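You operate a simulated robot arm through the tools that you are given. There is no shell and no other tool.

You run a simulated robot arm. Do the job below in one go: nothing can be reset, and whatever is moved stays where it is left.

JOB
Put the water cup with less oxygen on the LOW AIR pad.
Fine: meter knob to OXYGEN and left there; measure the blue and the yellow cup with the probe; rinse it after each and park it in its STORE well; the other cup stays.

It is judged by the outcome, as a careful person would: the job done as asked, and still so three seconds after it is handed in. It fails if anything else is knocked over, pushed out of place, dropped, spilled or broken.

ROBOT AND FRAMES
A 6-joint arm with a two-finger gripper, fixed in place. Base frame: the origin is on the floor under the middle of its stand, x ahead of it, y to its left, z up. Units: mm, rad, N and s.
It reaches about 1572 mm from its shoulder. Its first joint turns from -2.897 to 2.897 rad. Payload 2.45 kg.
The tool frame sits at the grasp point between the pads (the TCP): z along the fingers, y along the line on which they close. The tips reach 20 mm beyond it. The gripper opens to 140 mm; its body begins 168 mm behind the TCP.
Orientation is that of the tool frame in the base frame, as a unit quaternion [w, x, y, z]. With the fingers straight down and closing along the base's y, the tool's x points along the base's -x, its y along +y and its z along -z.

CONTROLS
- The arm moves only by the tool send_rows. Its argument "deltas" is a list of rows, each an object (a shift or turn left out is 0, a gripper value left out holds the last) with "linear": the shift along the base's x, y, z in mm, a list of three; "rot": the turn, a rotation vector about the base's x, y, z in rad, a list of three; "fingers": the opening, from 0 (shut) to 1 (fully open). In form: [{"linear": [tx, ty, tz], "rot": [wx, wy, wz], "fingers": fingers}, ...]. A call has 1 to 20 rows; each row shifts and turns the commanded pose from where the row before left it. A row lasts 0.2 s, in which the tool goes at most 50 mm and 0.15 rad; a call with a longer step from one row to the next is refused whole, and so is a gripper value outside its range. Where a pose cannot be reached the arm comes as near as it can. A force on the tool above 60 N (or 10 N above the force at the start of the call, whichever is more), or a blocked arm, ends the call early, and 0.2 s more pass. The fingers move at their own pace (about 45 mm/s each) and stop on an object; they squeeze with about 40 N. The grip force told is the motor's: it shows also when the fingers shut on nothing. Time passes only in rows, and 0.2 s behind the last, so rows that do not move let the fingers close. The reply holds the time, the measured pose of the TCP, the force on the tool along the base axes, the opening and the grip force, in the units named above and with some noise, with the torque about the TCP (base axes, N m) and any sound that the robot's microphone picked up.
- Cameras (640 x 400 px; columns grow to the right, rows downward): "scene" is fixed at [401.4, -500.7, 1420.9]; the picture's right is [0.92, -0.39, 0.00], its down [-0.12, -0.30, -0.95] and it looks along [0.37, 0.87, -0.32] (base axes); focal length 356 px, centre (320, 200). "wrist" rides on the gripper at [78, 11, -209] in the tool frame; the picture's right is [-0.14, 0.99, 0.00], its down [-0.92, -0.13, -0.37] and it looks along [-0.37, -0.05, 0.93] (tool axes); focal length 280 px, centre (320, 200). There is no depth. A picture from a camera that has moved, and an enlarged one, comes with that camera's place and axes in the base frame and with its lens.
- grab_frame(camera): a new picture of that camera. It takes no simulated time.
- inspect(camera, box): a new picture of the part [left, top, right, bottom] of that camera's present view, enlarged. It takes no simulated time.
- job_done(): hands the job in; it is judged then, once.

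Places have to be worked out from the pictures, the camera data and where the tool is seen. Open the gripper and draw the arm clear of the work before you hand the job in, unless the task says otherwise.

The tools are called after ">>>" as a command line: name --argument value ..., lists and objects as JSON in quotes. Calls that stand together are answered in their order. send_rows: Moves the arm, as the interface text tells. Its arguments: {"type":"object","properties":{"deltas":{"type":"array","items":{"type":"object","properties":{"linear":{"type":"array","items":{"type":"number"}},"rot":{"type":"array","items":{"type":"number"}},"fingers":{"type":"number"}}}}},"required":["deltas"]} The other tools are called the same way: grab_frame (camera) takes a picture; inspect (camera, box) takes an enlarged picture of a part of a camera's view; job_done () hands the job in.

At the start:

```text
time: 0.0
position: [568.8, 474.2, 1119.3]
ee_rot: [0.0, 0.001, 1.0, 0.0]
contact_force: [0.1, 0.2, 0.1]
ft_torque: [-0.04, 0.0, -0.01]
opening: 140.1
grasp_force: 0.0
```

scene: 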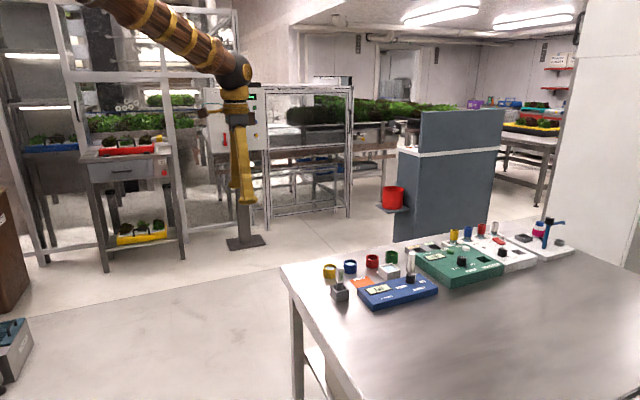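
wrist: 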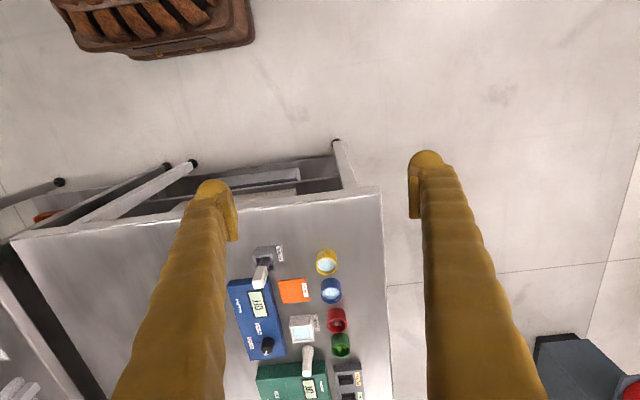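

I'll start by looking closely at the table in both cameras; nothing has moved yet.

>>> inspect --camera "scene" --box '[300, 210, 460, 310]'

>>> inspect --camera "scene" --box '[400, 200, 600, 325]'

>>> inspect --camera "wrist" --box '[200, 230, 400, 400]'

```text
4.00 times, centred on (380, 260) of scene
camera zoom: at [401.4, -500.7, 1420.9], right [0.92, -0.39, 0.0], down [-0.12, -0.3, -0.95], along [0.37, 0.87, -0.32], focal length 1425 px, centre (80, -40)
```

zoom: 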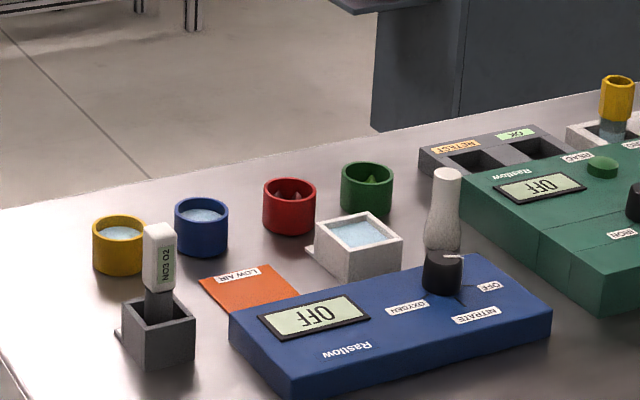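

```text
3.20 times, centred on (500, 262) of scene
camera zoom: at [401.4, -500.7, 1420.9], right [0.92, -0.39, 0.0], down [-0.12, -0.3, -0.95], along [0.37, 0.87, -0.32], focal length 1140 px, centre (-256, 0)
```

zoom: 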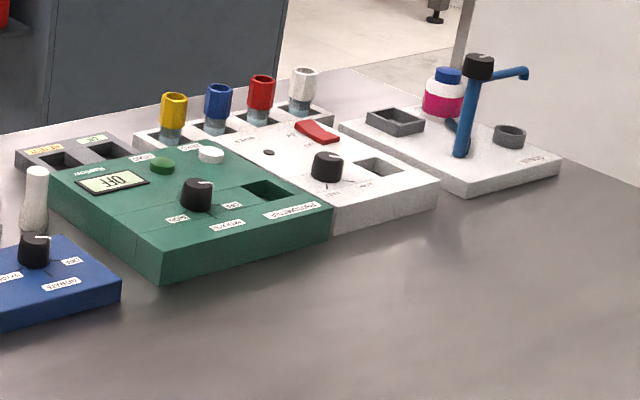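

```text
2.35 times, centred on (300, 315) of wrist
camera zoom: at [490.1, 485.3, 1327.6], right [0.14, 0.99, 0.0], down [0.92, -0.13, 0.37], along [0.37, -0.05, -0.93], focal length 660 px, centre (367, -71)
```

zoom: 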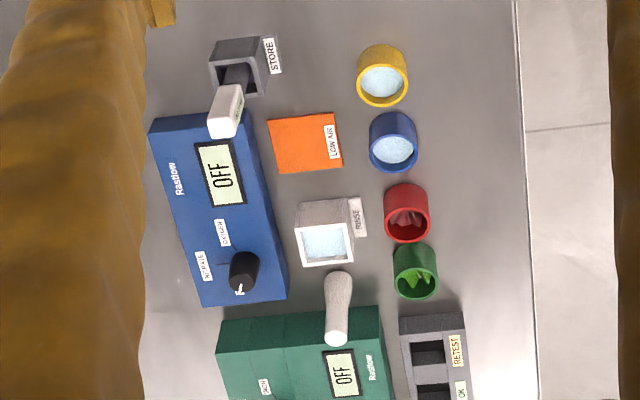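

The table top looks to be at about z≈790 mm, with the yellow cup near (844, 451). I'll stay high and move out over the blue meter to get a better look.

>>> send_rows --deltas '[{"linear": [40, -20, 5]}, {"linear": [40, -20, 5]}, {"linear": [40, -20, 5]}, {"linear": [40, -20, 5]}, {"linear": [40, -20, 5]}, {"linear": [40, -20, 5]}, {"linear": [20, -10, 0]}, {"linear": [0, 0, 0]}]'

>>> grab_frame --camera "wrist"

>>> grab_frame --camera "scene"

```text
time: 1.8
position: [830.2, 345.6, 1150.0]
ee_rot: [-0.001, 0.0, 1.0, 0.0]
contact_force: [0.6, -0.7, 0.5]
ft_torque: [0.06, -0.02, -0.02]
opening: 140.3
grasp_force: 0.0
```

```text
taken
camera wrist: at [750.7, 355.2, 1358.4], right [0.14, 0.99, 0.0], down [0.92, -0.13, 0.37], along [0.37, -0.05, -0.93], focal length 280 px, centre (320, 200)
```

wrist: 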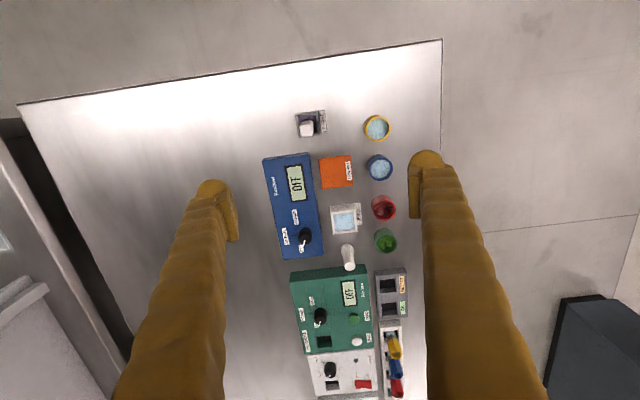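

```text
taken
```

scene: 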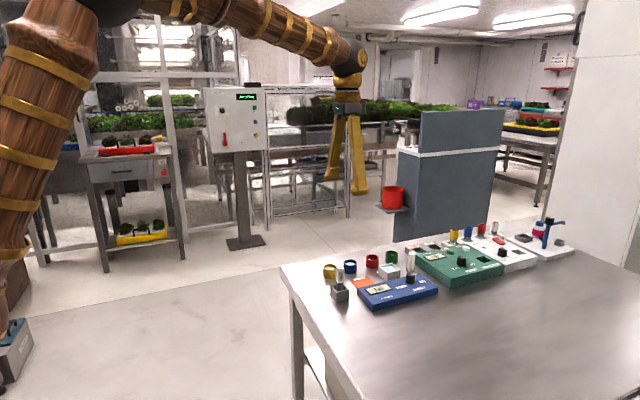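

The view is good from here. I'll enlarge the work area.

>>> inspect --camera "wrist" --box '[250, 95, 410, 195]'

>>> inspect --camera "wrist" --box '[250, 180, 410, 280]'

>>> inspect --camera "scene" --box '[320, 240, 400, 305]'

>>> inspect --camera "scene" --box '[380, 240, 460, 305]'

```text
4.00 times, centred on (330, 145) of wrist
camera zoom: at [750.7, 355.2, 1358.4], right [0.14, 0.99, 0.0], down [0.92, -0.13, 0.37], along [0.37, -0.05, -0.93], focal length 1122 px, centre (280, 420)
```

zoom: 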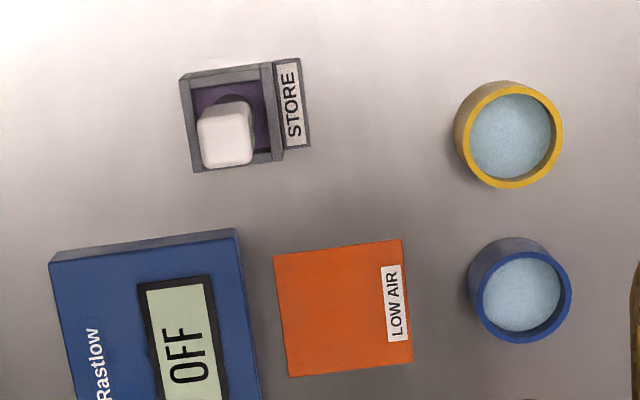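

```text
4.00 times, centred on (330, 230) of wrist
camera zoom: at [750.7, 355.2, 1358.4], right [0.14, 0.99, 0.0], down [0.92, -0.13, 0.37], along [0.37, -0.05, -0.93], focal length 1122 px, centre (280, 80)
```

zoom: 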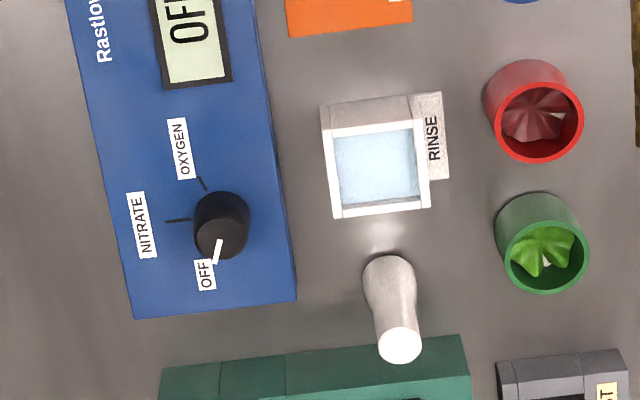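

```text
6.15 times, centred on (360, 272) of scene
camera zoom: at [401.4, -500.7, 1420.9], right [0.92, -0.39, 0.0], down [-0.12, -0.3, -0.95], along [0.37, 0.87, -0.32], focal length 2192 px, centre (74, -246)
```

zoom: 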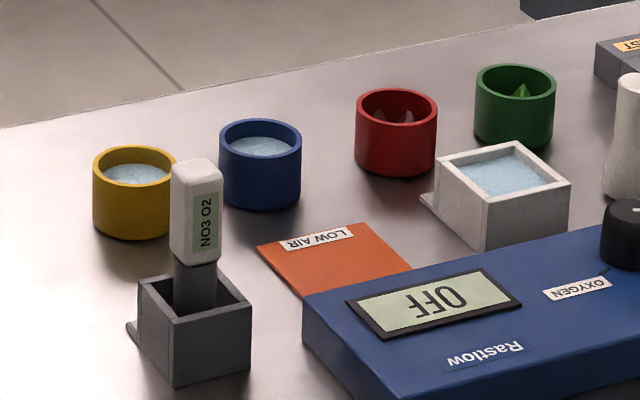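

```text
6.15 times, centred on (420, 272) of scene
camera zoom: at [401.4, -500.7, 1420.9], right [0.92, -0.39, 0.0], down [-0.12, -0.3, -0.95], along [0.37, 0.87, -0.32], focal length 2192 px, centre (-295, -246)
```

zoom: 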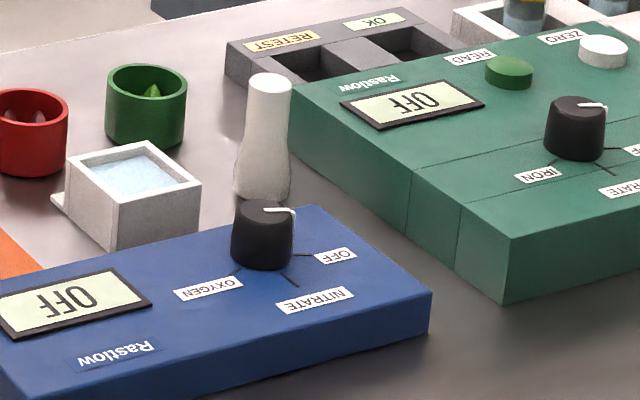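

The layout is clear:
- **Knob:** about (1041, 282), pointing at OFF. OXYGEN is roughly 140° clockwise seen from above.
- **Probe:** about (811, 325), standing in STORE.
- **Rinse:** about (1018, 371).

I'll come down over the knob, still well above everything, for a close view.

>>> send_rows --deltas '[{"linear": [35, -10.6, -10], "fingers": 0.5}, {"linear": [35, -10.6, -20]}, {"linear": [35, -10.6, -32]}, {"linear": [35, -10.6, -32]}, {"linear": [35, -10.6, -32]}, {"linear": [35, -10.6, -32]}, {"linear": [0, 0, -32]}, {"linear": [0, 0, 0]}]'

>>> grab_frame --camera "wrist"

>>> grab_frame --camera "scene"

```text
time: 3.6
position: [1039.4, 281.0, 959.0]
ee_rot: [0.0, 0.0, 1.0, 0.0]
contact_force: [-0.9, -0.3, 0.0]
ft_torque: [0.01, 0.02, 0.0]
opening: 70.1
grasp_force: 0.1
```

```text
taken
camera wrist: at [960.1, 291.4, 1167.5], right [0.14, 0.99, 0.0], down [0.92, -0.13, 0.37], along [0.37, -0.05, -0.93], focal length 280 px, centre (320, 200)
```

wrist: 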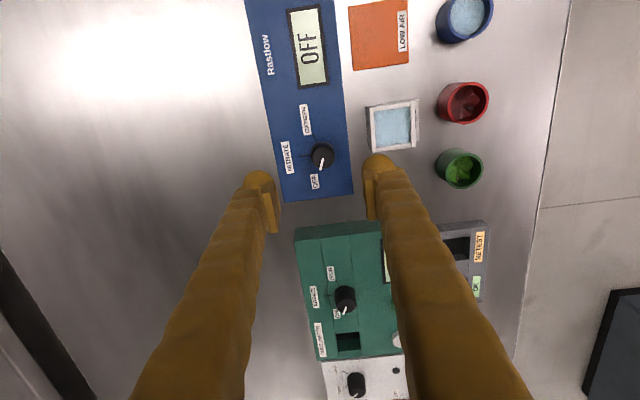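

```text
taken
```

scene: 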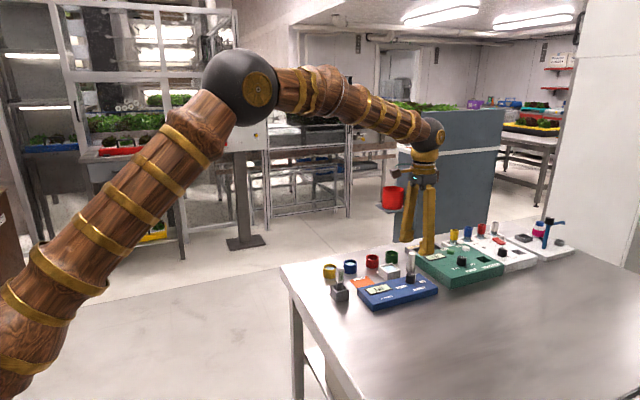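

The knob is visible between the fingers. I'll zoom in to pin down its centre.

>>> inspect --camera "wrist" --box '[270, 120, 390, 195]'

>>> inspect --camera "scene" --box '[380, 240, 460, 290]'

```text
5.33 times, centred on (330, 158) of wrist
camera zoom: at [960.1, 291.4, 1167.5], right [0.14, 0.99, 0.0], down [0.92, -0.13, 0.37], along [0.37, -0.05, -0.93], focal length 1495 px, centre (267, 427)
```

zoom: 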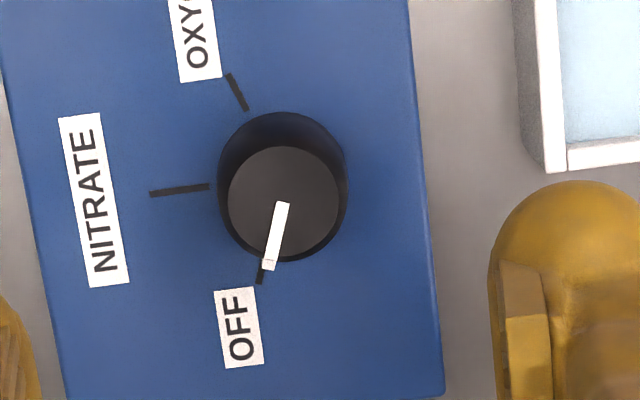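

```text
8.00 times, centred on (420, 265) of scene
camera zoom: at [401.4, -500.7, 1420.9], right [0.92, -0.39, 0.0], down [-0.12, -0.3, -0.95], along [0.37, 0.87, -0.32], focal length 2849 px, centre (-480, -320)
```

zoom: 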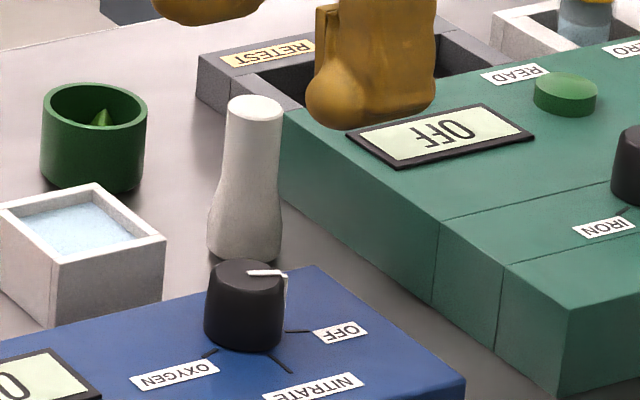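

The knob centre works out at about (1036, 285), with its top near z 848 and the meter top near z 821. I'll pre-turn the gripper +70° so the 140° turn is centred, then take another look before going down.

>>> send_rows --deltas '[{"linear": [-2.8, 4.4, 0], "rot": [0, 0, 0.1358]}, {"rot": [0, 0, 0.1358]}, {"rot": [0, 0, 0.1358]}, {"rot": [0, 0, 0.1358]}, {"rot": [0, 0, 0.1358]}, {"rot": [0, 0, 0.1358]}, {"rot": [0, 0, 0.1358]}, {"rot": [0, 0, 0.1358]}, {"rot": [0, 0, 0.1358]}, {"linear": [0, 0, -25]}, {"linear": [0, 0, -20]}, {"linear": [0, 0, 0]}]'

>>> grab_frame --camera "wrist"

>>> inspect --camera "scene" --box '[360, 210, 460, 310]'

```text
time: 6.2
position: [1036.9, 284.8, 914.0]
ee_rot: [-0.001, -0.574, 0.819, -0.001]
contact_force: [0.4, -0.1, 0.4]
ft_torque: [-0.03, 0.0, 0.01]
opening: 69.7
grasp_force: 0.1
```

```text
taken
camera wrist: at [998.6, 215.6, 1122.1], right [-0.88, 0.47, 0.0], down [0.43, 0.82, 0.37], along [0.17, 0.33, -0.93], focal length 280 px, centre (320, 200)
```

wrist: 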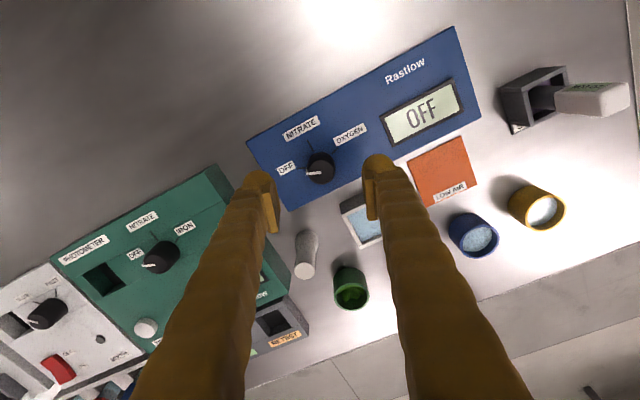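

```text
4.00 times, centred on (410, 260) of scene
camera zoom: at [401.4, -500.7, 1420.9], right [0.92, -0.39, 0.0], down [-0.12, -0.3, -0.95], along [0.37, 0.87, -0.32], focal length 1425 px, centre (-40, -40)
```

zoom: 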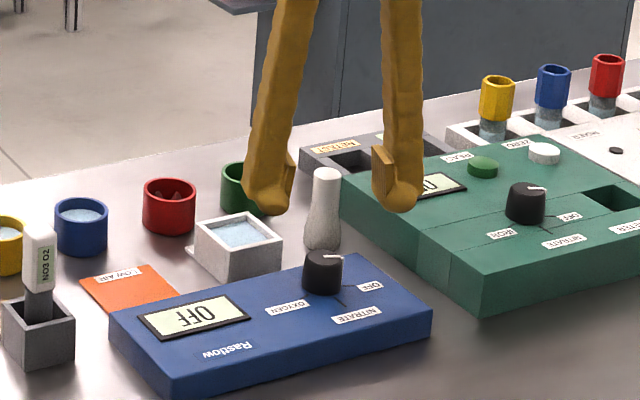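

The pre-turn worked. This second angle lets me check the knob centre before I go down.

>>> inspect --camera "wrist" --box '[270, 120, 390, 195]'

```text
5.33 times, centred on (330, 158) of wrist
camera zoom: at [998.6, 215.6, 1122.1], right [-0.88, 0.47, 0.0], down [0.43, 0.82, 0.37], along [0.17, 0.33, -0.93], focal length 1495 px, centre (267, 427)
```

zoom: 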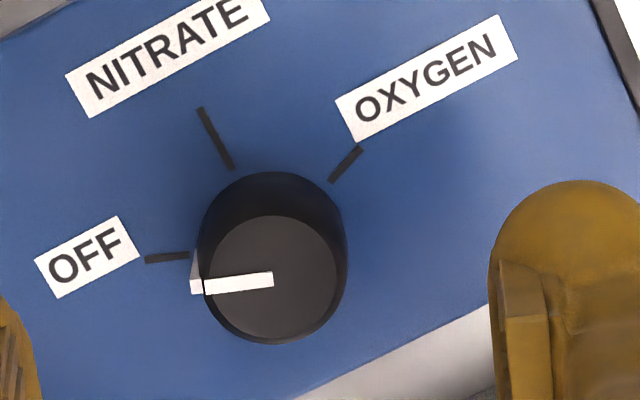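

Both views agree on about (1035, 286). I'll go down so the tips stay about 9 mm above the meter face, then close on the knob.

>>> send_rows --deltas '[{"linear": [-1, 1, -18]}, {"linear": [0, 0, -18]}, {"linear": [0, 0, -16]}, {"linear": [0, 0, -12]}, {"linear": [0, 0, 0]}]'

>>> inspect --camera "scene" --box '[360, 210, 460, 310]'

>>> grab_frame --camera "wrist"

```text
time: 7.4
position: [1035.2, 287.3, 849.0]
ee_rot: [0.0, -0.574, 0.819, 0.0]
contact_force: [-1.8, 0.6, -0.1]
ft_torque: [0.03, -0.01, 0.03]
opening: 69.8
grasp_force: 0.0
```

```text
4.00 times, centred on (410, 260) of scene
camera zoom: at [401.4, -500.7, 1420.9], right [0.92, -0.39, 0.0], down [-0.12, -0.3, -0.95], along [0.37, 0.87, -0.32], focal length 1425 px, centre (-40, -40)
```

zoom: 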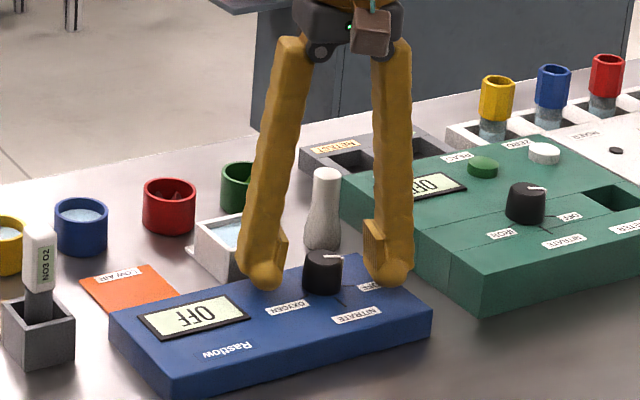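

```text
taken
camera wrist: at [998.1, 216.1, 1057.7], right [-0.88, 0.47, 0.0], down [0.43, 0.82, 0.37], along [0.17, 0.33, -0.93], focal length 280 px, centre (320, 200)
```

wrist: 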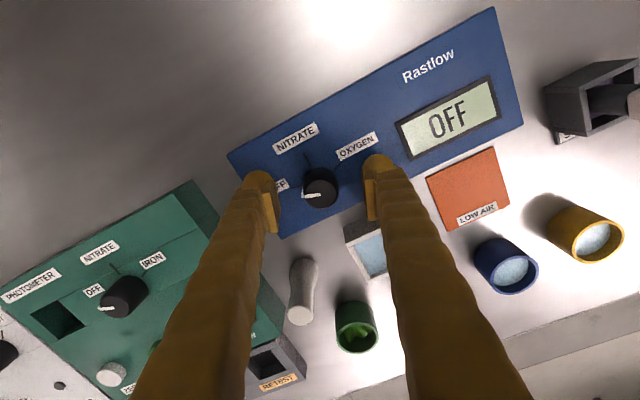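

The knob sits centred between the pads. I'll close on it and check the grip.

>>> send_rows --deltas '[{"fingers": 0.3}, {"fingers": 0.15}, {"fingers": 0.0}, {}, {}]'

>>> inspect --camera "scene" --box '[360, 210, 460, 310]'

```text
time: 8.6
position: [1035.7, 286.1, 849.5]
ee_rot: [0.0, -0.574, 0.819, 0.0]
contact_force: [-17.1, 2.4, 2.0]
ft_torque: [0.07, 0.16, -0.01]
opening: 27.0
grasp_force: 44.9
```

```text
4.00 times, centred on (410, 260) of scene
camera zoom: at [401.4, -500.7, 1420.9], right [0.92, -0.39, 0.0], down [-0.12, -0.3, -0.95], along [0.37, 0.87, -0.32], focal length 1425 px, centre (-40, -40)
```

zoom: 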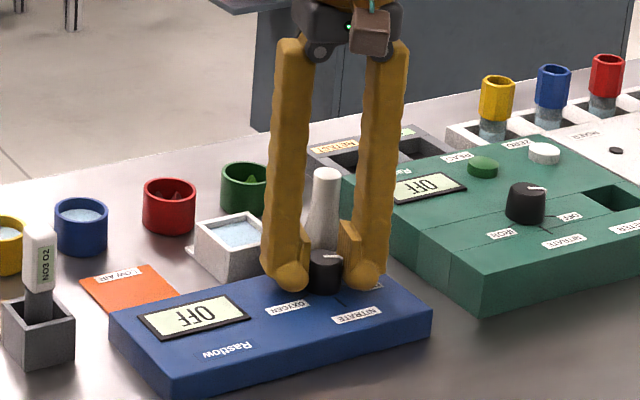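

The grip is firm on 27 mm, with a −17 N side force, so the knob axis lies slightly to −x of the tool. I'll shift about 1 mm that way to relax it before turning.

>>> send_rows --deltas '[{"linear": [-0.9, 0.2, 0]}, {}]'

```text
time: 9.2
position: [1035.8, 287.2, 848.4]
ee_rot: [0.0, -0.574, 0.819, 0.0]
contact_force: [-3.2, 3.2, -1.7]
ft_torque: [-0.01, 0.02, -0.01]
opening: 27.2
grasp_force: 45.4
```

The side force is down to 3 N. I'll turn the knob clockwise a little first and see whether it follows.

>>> send_rows --deltas '[{"rot": [0, 0, -0.12]}, {"rot": [0, 0, -0.12]}, {"rot": [0, 0, -0.12]}, {"rot": [0, 0, -0.12]}, {}]'

>>> inspect --camera "scene" --box '[360, 240, 450, 310]'

>>> inspect --camera "wrist" --box '[220, 120, 440, 260]'

```text
time: 10.4
position: [1036.7, 285.8, 849.1]
ee_rot: [0.0, -0.362, 0.932, 0.0]
contact_force: [28.7, -3.3, -14.8]
ft_torque: [0.14, -0.43, 0.02]
opening: 27.3
grasp_force: 44.7
```

```text
5.71 times, centred on (405, 275) of scene
camera zoom: at [401.4, -500.7, 1420.9], right [0.92, -0.39, 0.0], down [-0.12, -0.3, -0.95], along [0.37, 0.87, -0.32], focal length 2035 px, centre (-166, -229)
```

zoom: 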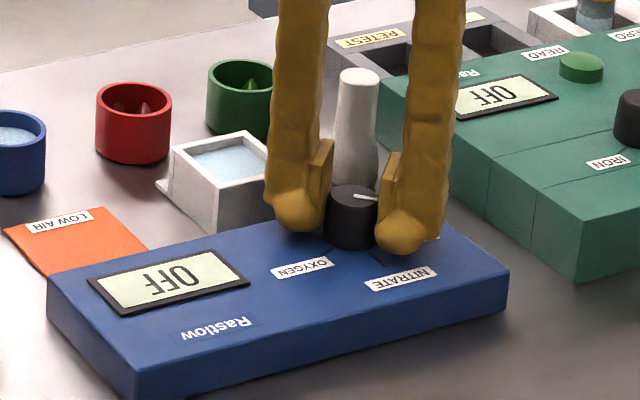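

```text
2.86 times, centred on (330, 190) of wrist
camera zoom: at [969.5, 241.1, 1057.7], right [-0.57, 0.82, 0.0], down [0.77, 0.53, 0.37], along [0.3, 0.21, -0.93], focal length 801 px, centre (291, 229)
```

zoom: 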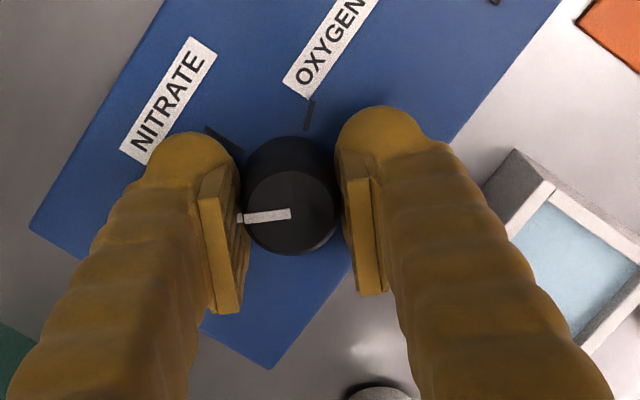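

The knob is following the turn, but about 29 N of side load has built up, so my grip point is slightly off its axis. I'll nudge toward the relaxed position before turning further.

>>> send_rows --deltas '[{"linear": [1.5, 0, -0.5]}, {}]'

```text
time: 11.0
position: [1035.6, 285.9, 849.1]
ee_rot: [-0.001, -0.362, 0.932, 0.0]
contact_force: [2.4, -11.2, -4.1]
ft_torque: [-0.23, 0.12, 0.01]
opening: 27.1
grasp_force: 45.3
```

The load has relaxed to about 11 N. I'll keep turning, with a small translation in each row to follow the knob's true axis.

>>> send_rows --deltas '[{"linear": [0.2, -0.5, 0], "rot": [0, 0, -0.12]}, {"linear": [0.3, -0.5, 0], "rot": [0, 0, -0.12]}, {"linear": [0.3, -0.4, 0], "rot": [0, 0, -0.12]}, {"linear": [0.3, -0.4, 0], "rot": [0, 0, -0.12]}, {}]'

>>> inspect --camera "wrist" --box '[220, 120, 440, 260]'

```text
time: 12.2
position: [1037.4, 285.6, 848.6]
ee_rot: [0.0, -0.13, 0.991, 0.0]
contact_force: [-34.2, -0.1, 7.2]
ft_torque: [-0.04, 0.49, 0.02]
opening: 27.3
grasp_force: 44.9
```

```text
2.86 times, centred on (330, 190) of wrist
camera zoom: at [957.2, 275.5, 1058.0], right [-0.12, 0.99, 0.0], down [0.92, 0.11, 0.37], along [0.36, 0.05, -0.93], focal length 801 px, centre (291, 229)
```

zoom: 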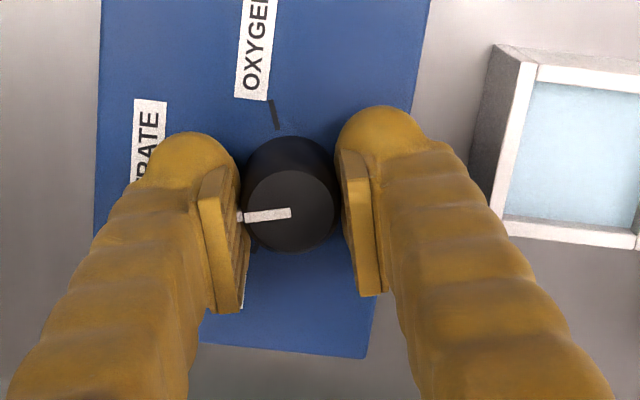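

The load is now −34 N in x, so my correction overshot. The axis is really near x≈1034.5, so I'll shift back.

>>> send_rows --deltas '[{"linear": [-1.2, 0, 0]}, {"linear": [-1.0, 0, 0]}, {}]'

```text
time: 13.0
position: [1035.9, 284.9, 848.7]
ee_rot: [0.001, -0.131, 0.991, 0.0]
contact_force: [20.0, 16.0, -11.2]
ft_torque: [0.23, -0.69, -0.03]
opening: 27.0
grasp_force: 44.8
```

Relaxed should be about +0.8 mm in x and +0.6 mm in y from here, so I'll trim that out.

>>> send_rows --deltas '[{"linear": [0.8, 0.6, 0]}, {}]'

```text
time: 13.6
position: [1036.5, 284.4, 849.7]
ee_rot: [0.001, -0.13, 0.991, 0.0]
contact_force: [19.9, 13.2, -7.7]
ft_torque: [0.18, -0.3, 0.0]
opening: 26.8
grasp_force: 45.3
```

Stick-slip makes the load ambiguous, so I'll release briefly, let it zero, and re-grip the knob.

>>> send_rows --deltas '[{"fingers": 0.3}, {"fingers": 0.3}, {"linear": [-0.5, 0.5, 0]}, {}]'

>>> inspect --camera "wrist" --box '[220, 120, 440, 260]'

>>> inspect --camera "scene" --box '[360, 240, 450, 310]'

```text
time: 14.6
position: [1035.3, 285.3, 848.9]
ee_rot: [0.0, -0.131, 0.991, 0.0]
contact_force: [0.2, 0.4, 0.2]
ft_torque: [0.0, -0.01, 0.05]
opening: 41.9
grasp_force: 0.0
```

```text
2.86 times, centred on (330, 190) of wrist
camera zoom: at [956.0, 275.7, 1057.7], right [-0.12, 0.99, 0.0], down [0.92, 0.11, 0.37], along [0.37, 0.05, -0.93], focal length 801 px, centre (291, 229)
```

zoom: 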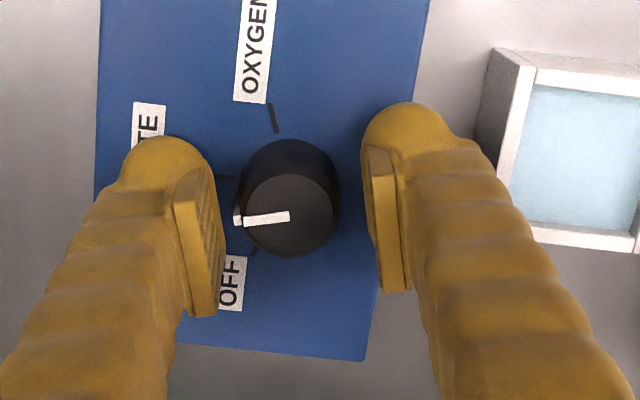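

```text
5.71 times, centred on (405, 275) of scene
camera zoom: at [401.4, -500.7, 1420.9], right [0.92, -0.39, 0.0], down [-0.12, -0.3, -0.95], along [0.37, 0.87, -0.32], focal length 2035 px, centre (-166, -229)
```

zoom: 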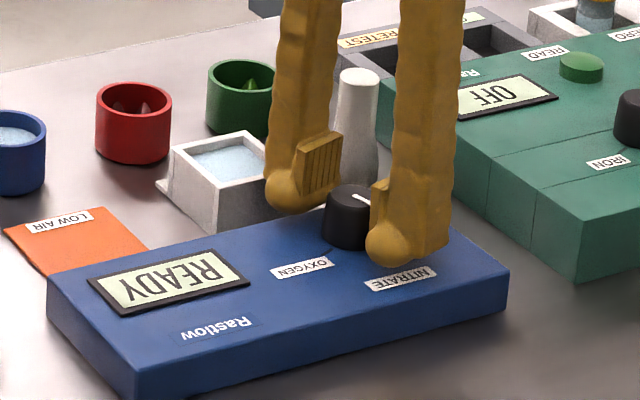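

The display now reads READY and the pointer is near NITRATE. The knob axis re-measures at (1035, 286), so I'll re-grip and carry on turning.

>>> send_rows --deltas '[{"linear": [0.2, 0.5, 0], "fingers": 0.15}, {"fingers": 0.0}, {}, {}]'

```text
time: 15.6
position: [1035.8, 286.0, 848.4]
ee_rot: [-0.001, -0.131, 0.991, 0.0]
contact_force: [0.4, -16.0, -0.9]
ft_torque: [-0.19, 0.01, 0.03]
opening: 27.2
grasp_force: 44.6
```

The side force is −16 N in y. I'll trim 0.8 mm toward −y and turn on in small steps.

>>> send_rows --deltas '[{"linear": [0, -0.8, 0]}, {"rot": [0, 0, -0.12]}, {"rot": [0, 0, -0.12]}, {"rot": [0, 0, -0.12]}, {}]'

```text
time: 16.8
position: [1036.7, 284.5, 849.5]
ee_rot: [0.001, 0.05, 0.999, 0.0]
contact_force: [17.6, -20.2, -5.9]
ft_torque: [-0.22, -0.31, 0.02]
opening: 27.1
grasp_force: 45.0
```

I'll trim toward zero load again and continue.

>>> send_rows --deltas '[{"linear": [0.6, -0.8, 0]}, {"rot": [0, 0, -0.12]}, {"rot": [0, 0, -0.12]}, {"rot": [0, 0, -0.12]}, {}]'

>>> inspect --camera "wrist" --box '[220, 120, 440, 260]'

```text
time: 18.0
position: [1036.8, 284.6, 848.9]
ee_rot: [0.0, 0.228, 0.974, 0.0]
contact_force: [-11.5, -16.6, 3.5]
ft_torque: [-0.09, 0.3, -0.02]
opening: 27.4
grasp_force: 44.3
```

```text
2.86 times, centred on (330, 190) of wrist
camera zoom: at [969.7, 328.9, 1057.9], right [0.56, 0.83, 0.0], down [0.77, -0.52, 0.37], along [0.3, -0.21, -0.93], focal length 801 px, centre (291, 229)
```

zoom: 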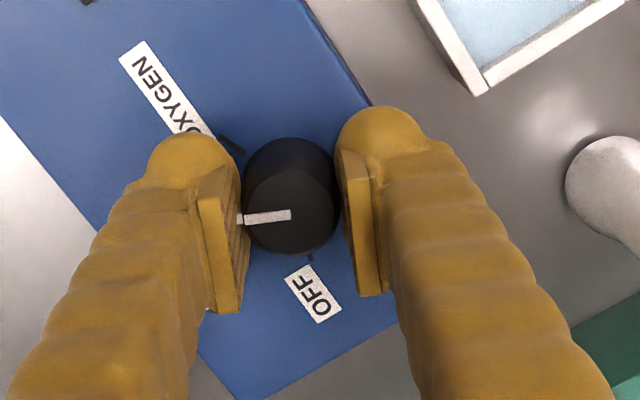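

The pointer is past NITRATE and about 44° short of OXYGEN. I'll trim and keep turning.

>>> send_rows --deltas '[{"linear": [-0.4, -0.6, 0]}, {"rot": [0, 0, -0.12]}, {"rot": [0, 0, -0.12]}, {"rot": [0, 0, -0.12]}, {}]'

```text
time: 19.2
position: [1035.8, 285.1, 849.5]
ee_rot: [0.0, 0.398, 0.917, 0.0]
contact_force: [-21.7, -6.9, 1.1]
ft_torque: [-0.02, 0.27, -0.02]
opening: 27.1
grasp_force: 45.1
```

The load is moderate. I'll trim −x by 0.8 mm and do the last part of the turn.

>>> send_rows --deltas '[{"linear": [-0.8, -0.2, 0]}, {"rot": [0, 0, -0.12]}, {"rot": [0, 0, -0.12]}, {"rot": [0, 0, -0.12]}, {}]'

>>> inspect --camera "wrist" --box '[220, 120, 440, 260]'

>>> inspect --camera "scene" --box '[360, 240, 450, 310]'

```text
time: 20.4
position: [1034.8, 284.4, 849.4]
ee_rot: [0.0, 0.557, 0.83, -0.001]
contact_force: [-3.0, -3.8, -2.8]
ft_torque: [-0.12, 0.0, -0.02]
opening: 26.8
grasp_force: 45.1
```

```text
2.86 times, centred on (330, 190) of wrist
camera zoom: at [1014.3, 360.3, 1057.9], right [0.97, 0.25, 0.0], down [0.23, -0.9, 0.37], along [0.09, -0.36, -0.93], focal length 801 px, centre (291, 229)
```

zoom: 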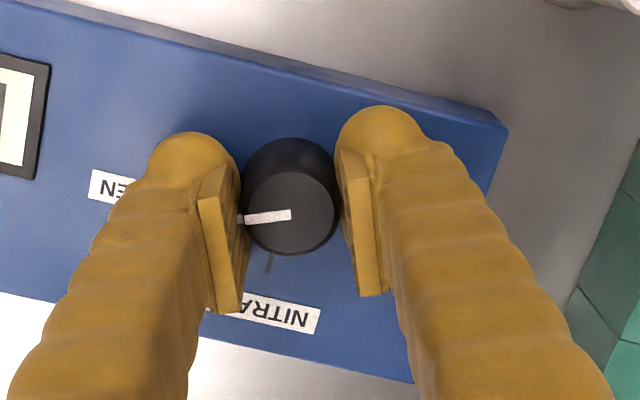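

```text
5.71 times, centred on (405, 275) of scene
camera zoom: at [401.4, -500.7, 1420.9], right [0.92, -0.39, 0.0], down [-0.12, -0.3, -0.95], along [0.37, 0.87, -0.32], focal length 2035 px, centre (-166, -229)
```

zoom: 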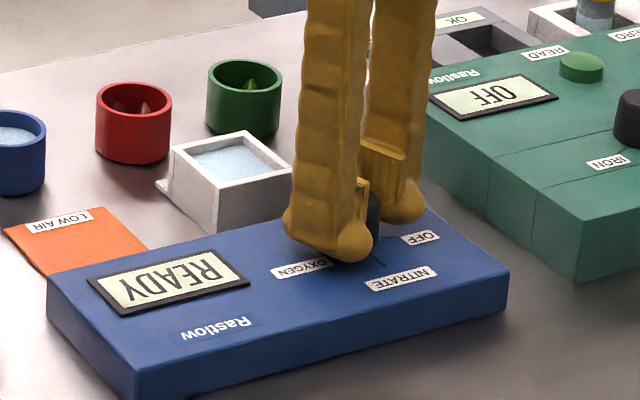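

That is about 138° of turn in total. I'll release and rise so I can compare the pointer with the OXYGEN tick.

>>> send_rows --deltas '[{"fingers": 0.4}, {"fingers": 0.4}, {}, {"linear": [0, 0, 20]}, {"linear": [0, 0, 30]}, {"linear": [0, 0, 30]}, {}]'

>>> inspect --camera "wrist" --box '[270, 120, 390, 195]'

>>> inspect --camera "scene" --box '[360, 240, 450, 310]'

```text
time: 22.0
position: [1034.7, 284.7, 929.4]
ee_rot: [-0.001, 0.557, 0.831, 0.0]
contact_force: [0.7, -0.4, 0.2]
ft_torque: [0.0, 0.0, -0.01]
opening: 56.0
grasp_force: 0.0
```

```text
5.33 times, centred on (330, 158) of wrist
camera zoom: at [1014.6, 360.4, 1138.0], right [0.97, 0.25, 0.0], down [0.23, -0.9, 0.37], along [0.09, -0.36, -0.93], focal length 1495 px, centre (267, 427)
```

zoom: 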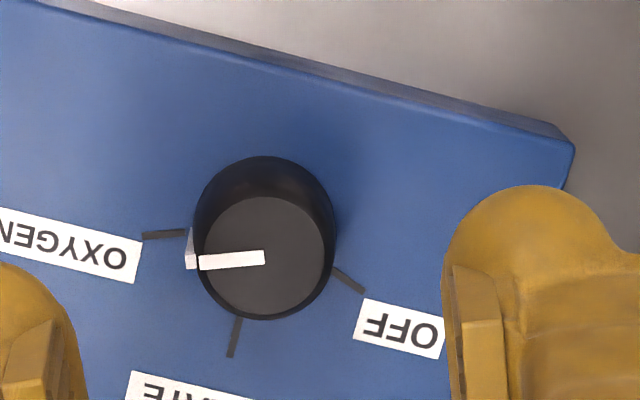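

```text
5.71 times, centred on (405, 275) of scene
camera zoom: at [401.4, -500.7, 1420.9], right [0.92, -0.39, 0.0], down [-0.12, -0.3, -0.95], along [0.37, 0.87, -0.32], focal length 2035 px, centre (-166, -229)
```

zoom: 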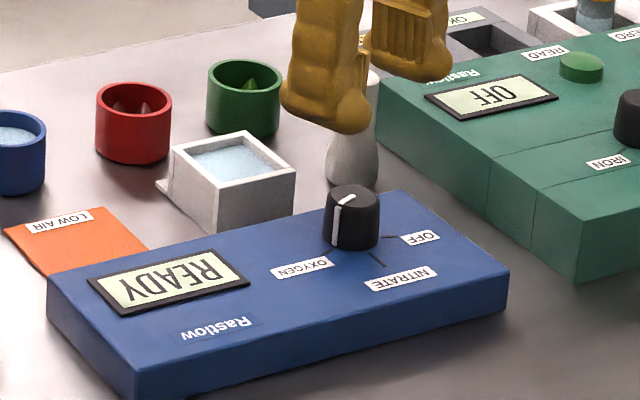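

The pointer is lined up with the OXYGEN tick and the display reads READY. Next I'll turn back to neutral and move high over the STORE well to measure the probe up close.

>>> send_rows --deltas '[{"linear": [0, 0, 30], "rot": [0, 0, 0.131]}, {"linear": [-20, 4, 20], "rot": [0, 0, 0.131]}, {"linear": [-25, 4.5, 10], "rot": [0, 0, 0.131]}, {"linear": [-30, 5.5, 0], "rot": [0, 0, 0.131]}, {"linear": [-30, 5.5, 0], "rot": [0, 0, 0.131]}, {"linear": [-30, 5.5, 0], "rot": [0, 0, 0.131]}, {"linear": [-30, 5, 0], "rot": [0, 0, 0.131]}, {"linear": [-30, 5, 0], "rot": [0, 0, 0.131]}, {"linear": [-28, 5, 0], "rot": [0, 0, 0.134]}, {}]'

>>> grab_frame --camera "wrist"

>>> inspect --camera "scene" --box '[320, 240, 400, 305]'

```text
time: 24.2
position: [812.2, 324.5, 989.6]
ee_rot: [0.0, -0.002, 1.0, -0.001]
contact_force: [0.4, -0.2, 0.2]
ft_torque: [-0.06, -0.03, -0.01]
opening: 56.0
grasp_force: 0.1
```

```text
taken
camera wrist: at [732.7, 335.2, 1198.2], right [0.13, 0.99, 0.0], down [0.92, -0.12, 0.37], along [0.37, -0.05, -0.93], focal length 280 px, centre (320, 200)
```

wrist: 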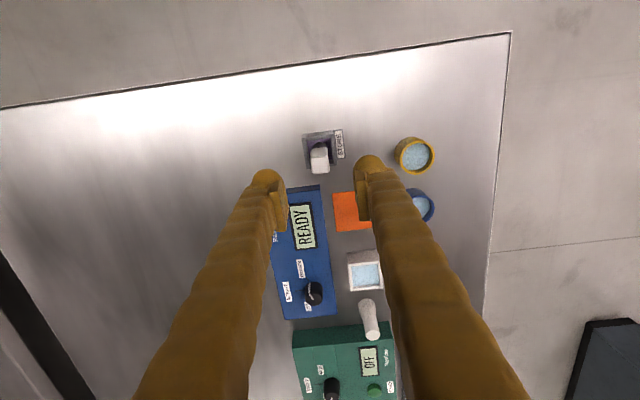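

```text
6.15 times, centred on (360, 272) of scene
camera zoom: at [401.4, -500.7, 1420.9], right [0.92, -0.39, 0.0], down [-0.12, -0.3, -0.95], along [0.37, 0.87, -0.32], focal length 2192 px, centre (74, -246)
```

zoom: 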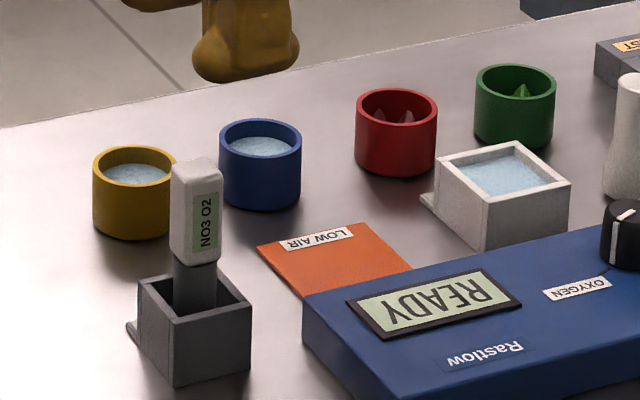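

I'm above the probe. I'll zoom in on the probe handle and well, and on the two cups.

>>> inspect --camera "wrist" --box '[270, 115, 370, 180]'

>>> inspect --camera "wrist" --box '[360, 120, 460, 230]'

```text
6.15 times, centred on (320, 148) of wrist
camera zoom: at [732.7, 335.2, 1198.2], right [0.13, 0.99, 0.0], down [0.92, -0.12, 0.37], along [0.37, -0.05, -0.93], focal length 1726 px, centre (320, 523)
```

zoom: 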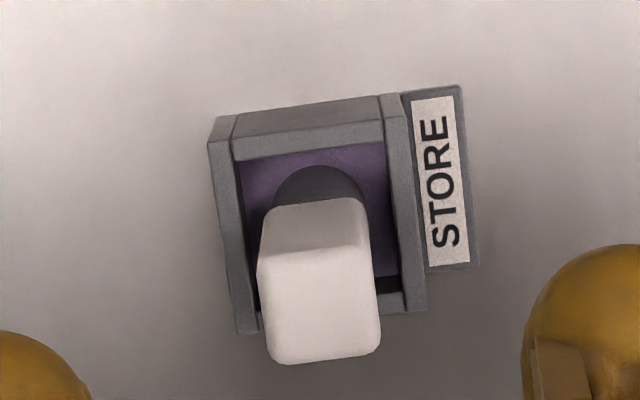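

```text
3.64 times, centred on (410, 175) of wrist
camera zoom: at [732.7, 335.2, 1198.2], right [0.13, 0.99, 0.0], down [0.92, -0.12, 0.37], along [0.37, -0.05, -0.93], focal length 1020 px, centre (-7, 291)
```

zoom: 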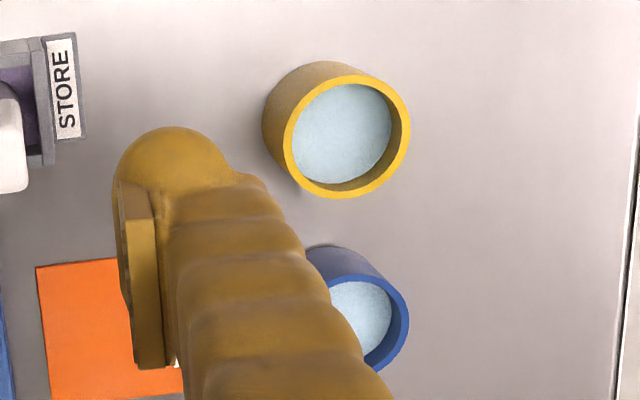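

The probe axis is at about (811, 324.4). Its handle spans roughly z 852–899 and the well rim is near z 835. I'm already centred over it, so I'll go straight down to grip mid-handle.

>>> send_rows --deltas '[{"linear": [0, 0, -30]}, {"linear": [0, 0, -30]}, {"linear": [0, 0, -25]}, {"linear": [0, 0, -16]}, {"linear": [0, 0, -12]}, {}]'

>>> inspect --camera "scene" --box '[310, 230, 400, 310]'

>>> inspect --camera "wrist" --box '[220, 120, 420, 245]'

```text
time: 25.6
position: [812.2, 324.3, 875.9]
ee_rot: [0.0, -0.001, 1.0, 0.0]
contact_force: [1.1, -0.2, -0.2]
ft_torque: [0.01, -0.02, 0.0]
opening: 56.0
grasp_force: 0.0
```

```text
5.00 times, centred on (355, 270) of scene
camera zoom: at [401.4, -500.7, 1420.9], right [0.92, -0.39, 0.0], down [-0.12, -0.3, -0.95], along [0.37, 0.87, -0.32], focal length 1781 px, centre (145, -150)
```

zoom: 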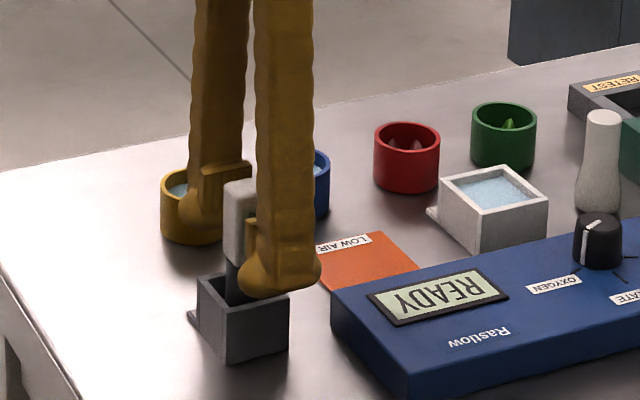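

```text
3.20 times, centred on (320, 182) of wrist
camera zoom: at [732.5, 334.6, 1085.2], right [0.13, 0.99, 0.0], down [0.92, -0.12, 0.37], along [0.37, -0.05, -0.93], focal length 897 px, centre (320, 256)
```

zoom: 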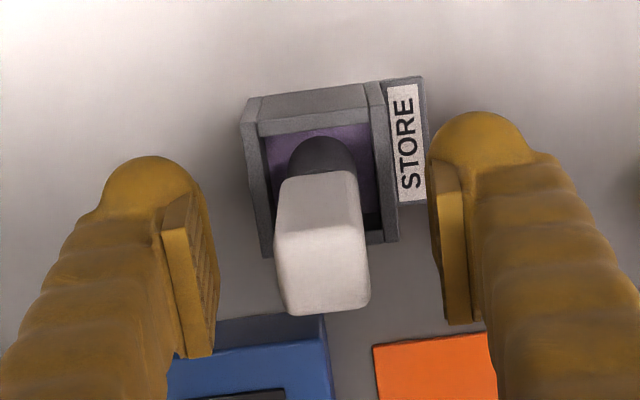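

The handle is centred between the pads and the tips are clear of the well rim. I'll close gently and check the side force.

>>> send_rows --deltas '[{"fingers": 0.25}, {"fingers": 0.15}, {"fingers": 0.0}, {}, {}]'

>>> inspect --camera "wrist" --box '[220, 120, 420, 245]'

```text
time: 26.8
position: [811.5, 324.1, 876.0]
ee_rot: [0.0, -0.001, 1.0, 0.0]
contact_force: [-0.3, 0.1, -0.6]
ft_torque: [0.0, 0.0, 0.0]
opening: 20.3
grasp_force: 40.2
```

```text
3.20 times, centred on (320, 182) of wrist
camera zoom: at [732.5, 334.6, 1085.3], right [0.13, 0.99, 0.0], down [0.92, -0.12, 0.37], along [0.37, -0.05, -0.93], focal length 897 px, centre (320, 256)
```

zoom: 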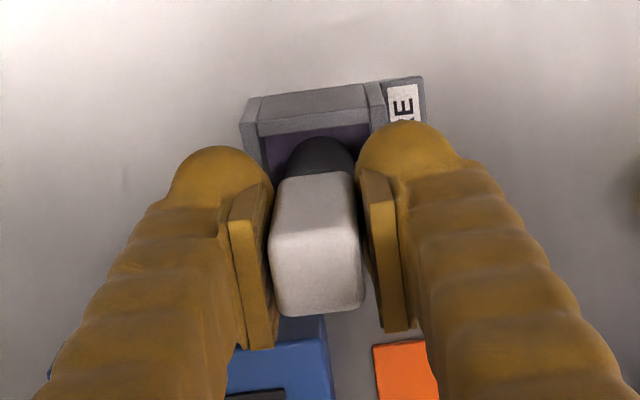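

The handle is gripped at 20 mm with no side load. I'll lift straight up 100 mm and look at the probe tip.

>>> send_rows --deltas '[{"linear": [0, 0, 8]}, {"linear": [0, 0, 15]}, {"linear": [0, 0, 25]}, {"linear": [0, 0, 27]}, {"linear": [0, 0, 25]}, {}]'

>>> inspect --camera "scene" --box '[310, 210, 400, 310]'

>>> grab_frame --camera "wrist"

```text
time: 28.2
position: [813.9, 324.4, 976.4]
ee_rot: [0.0, -0.001, 1.0, 0.0]
contact_force: [0.9, 0.1, -0.7]
ft_torque: [-0.01, -0.03, 0.03]
opening: 20.2
grasp_force: 40.2
```

```text
4.00 times, centred on (355, 260) of scene
camera zoom: at [401.4, -500.7, 1420.9], right [0.92, -0.39, 0.0], down [-0.12, -0.3, -0.95], along [0.37, 0.87, -0.32], focal length 1425 px, centre (180, -40)
```

zoom: 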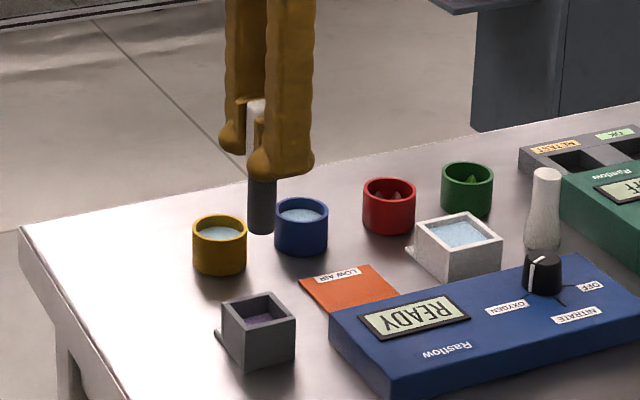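

```text
taken
camera wrist: at [733.1, 334.3, 1185.1], right [0.13, 0.99, 0.0], down [0.92, -0.12, 0.37], along [0.37, -0.05, -0.93], focal length 280 px, centre (320, 200)
```

wrist: 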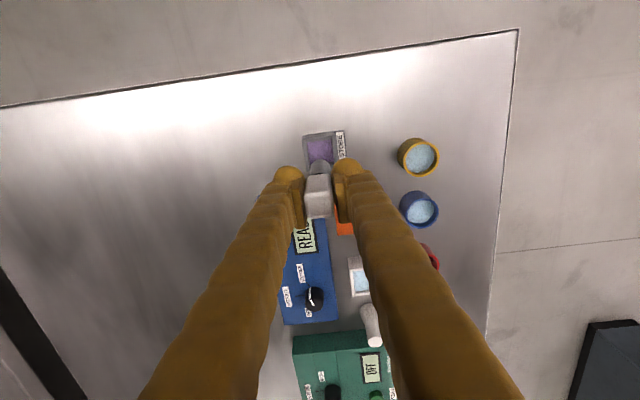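

The probe is held vertical, with its tip about 73 mm below the TCP. I'll go high over the blue cup, near (911, 449.5), and check the alignment before dipping.

>>> send_rows --deltas '[{"linear": [20, 25, 5]}, {"linear": [20, 25, 4]}, {"linear": [20, 25, 0]}, {"linear": [20, 25, 0]}, {"linear": [20, 25.3, 0]}, {}, {}]'

>>> grab_frame --camera "wrist"

>>> inspect --camera "scene" --box '[310, 210, 400, 310]'

```text
time: 29.8
position: [913.4, 449.0, 985.9]
ee_rot: [-0.001, -0.001, 1.0, 0.0]
contact_force: [-0.6, 0.3, -0.6]
ft_torque: [0.0, 0.0, -0.01]
opening: 20.4
grasp_force: 40.4
```

```text
taken
camera wrist: at [833.2, 459.8, 1193.9], right [0.13, 0.99, 0.0], down [0.92, -0.12, 0.37], along [0.37, -0.05, -0.93], focal length 280 px, centre (320, 200)
```

wrist: 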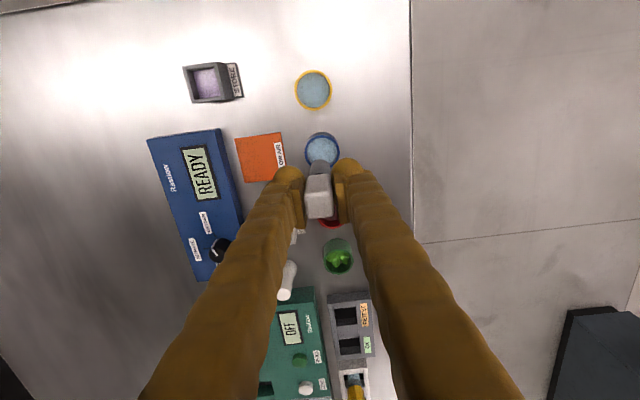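

```text
4.00 times, centred on (355, 260) of scene
camera zoom: at [401.4, -500.7, 1420.9], right [0.92, -0.39, 0.0], down [-0.12, -0.3, -0.95], along [0.37, 0.87, -0.32], focal length 1425 px, centre (180, -40)
```

zoom: 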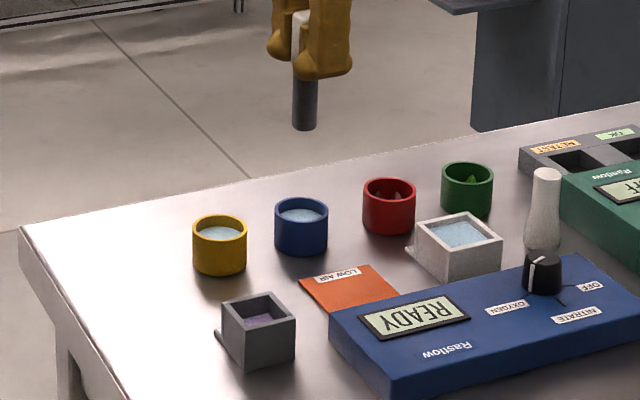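

>>> inspect --camera "wrist" --box '[280, 60, 380, 200]'

>>> inspect --camera "wrist" --box '[295, 120, 345, 170]'

```text
2.86 times, centred on (330, 130) of wrist
camera zoom: at [833.2, 459.8, 1193.9], right [0.13, 0.99, 0.0], down [0.92, -0.12, 0.37], along [0.37, -0.05, -0.93], focal length 801 px, centre (291, 400)
```

zoom: 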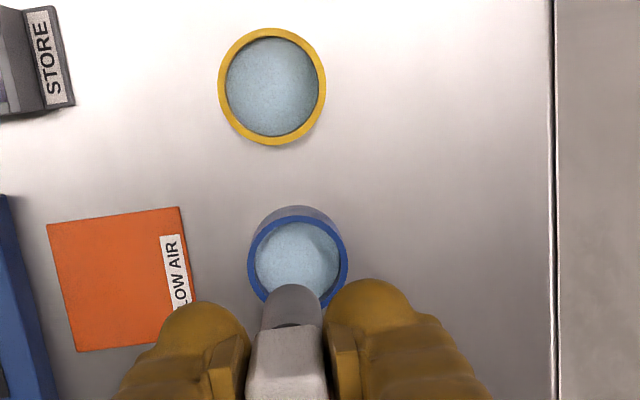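

```text
8.00 times, centred on (320, 145) of wrist
camera zoom: at [833.2, 459.8, 1193.9], right [0.13, 0.99, 0.0], down [0.92, -0.12, 0.37], along [0.37, -0.05, -0.93], focal length 2243 px, centre (320, 640)
```

zoom: 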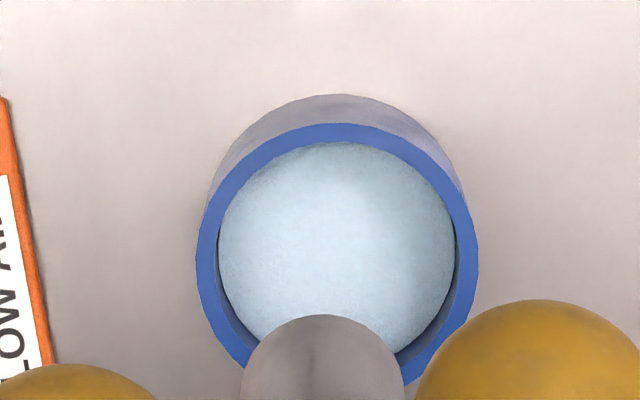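

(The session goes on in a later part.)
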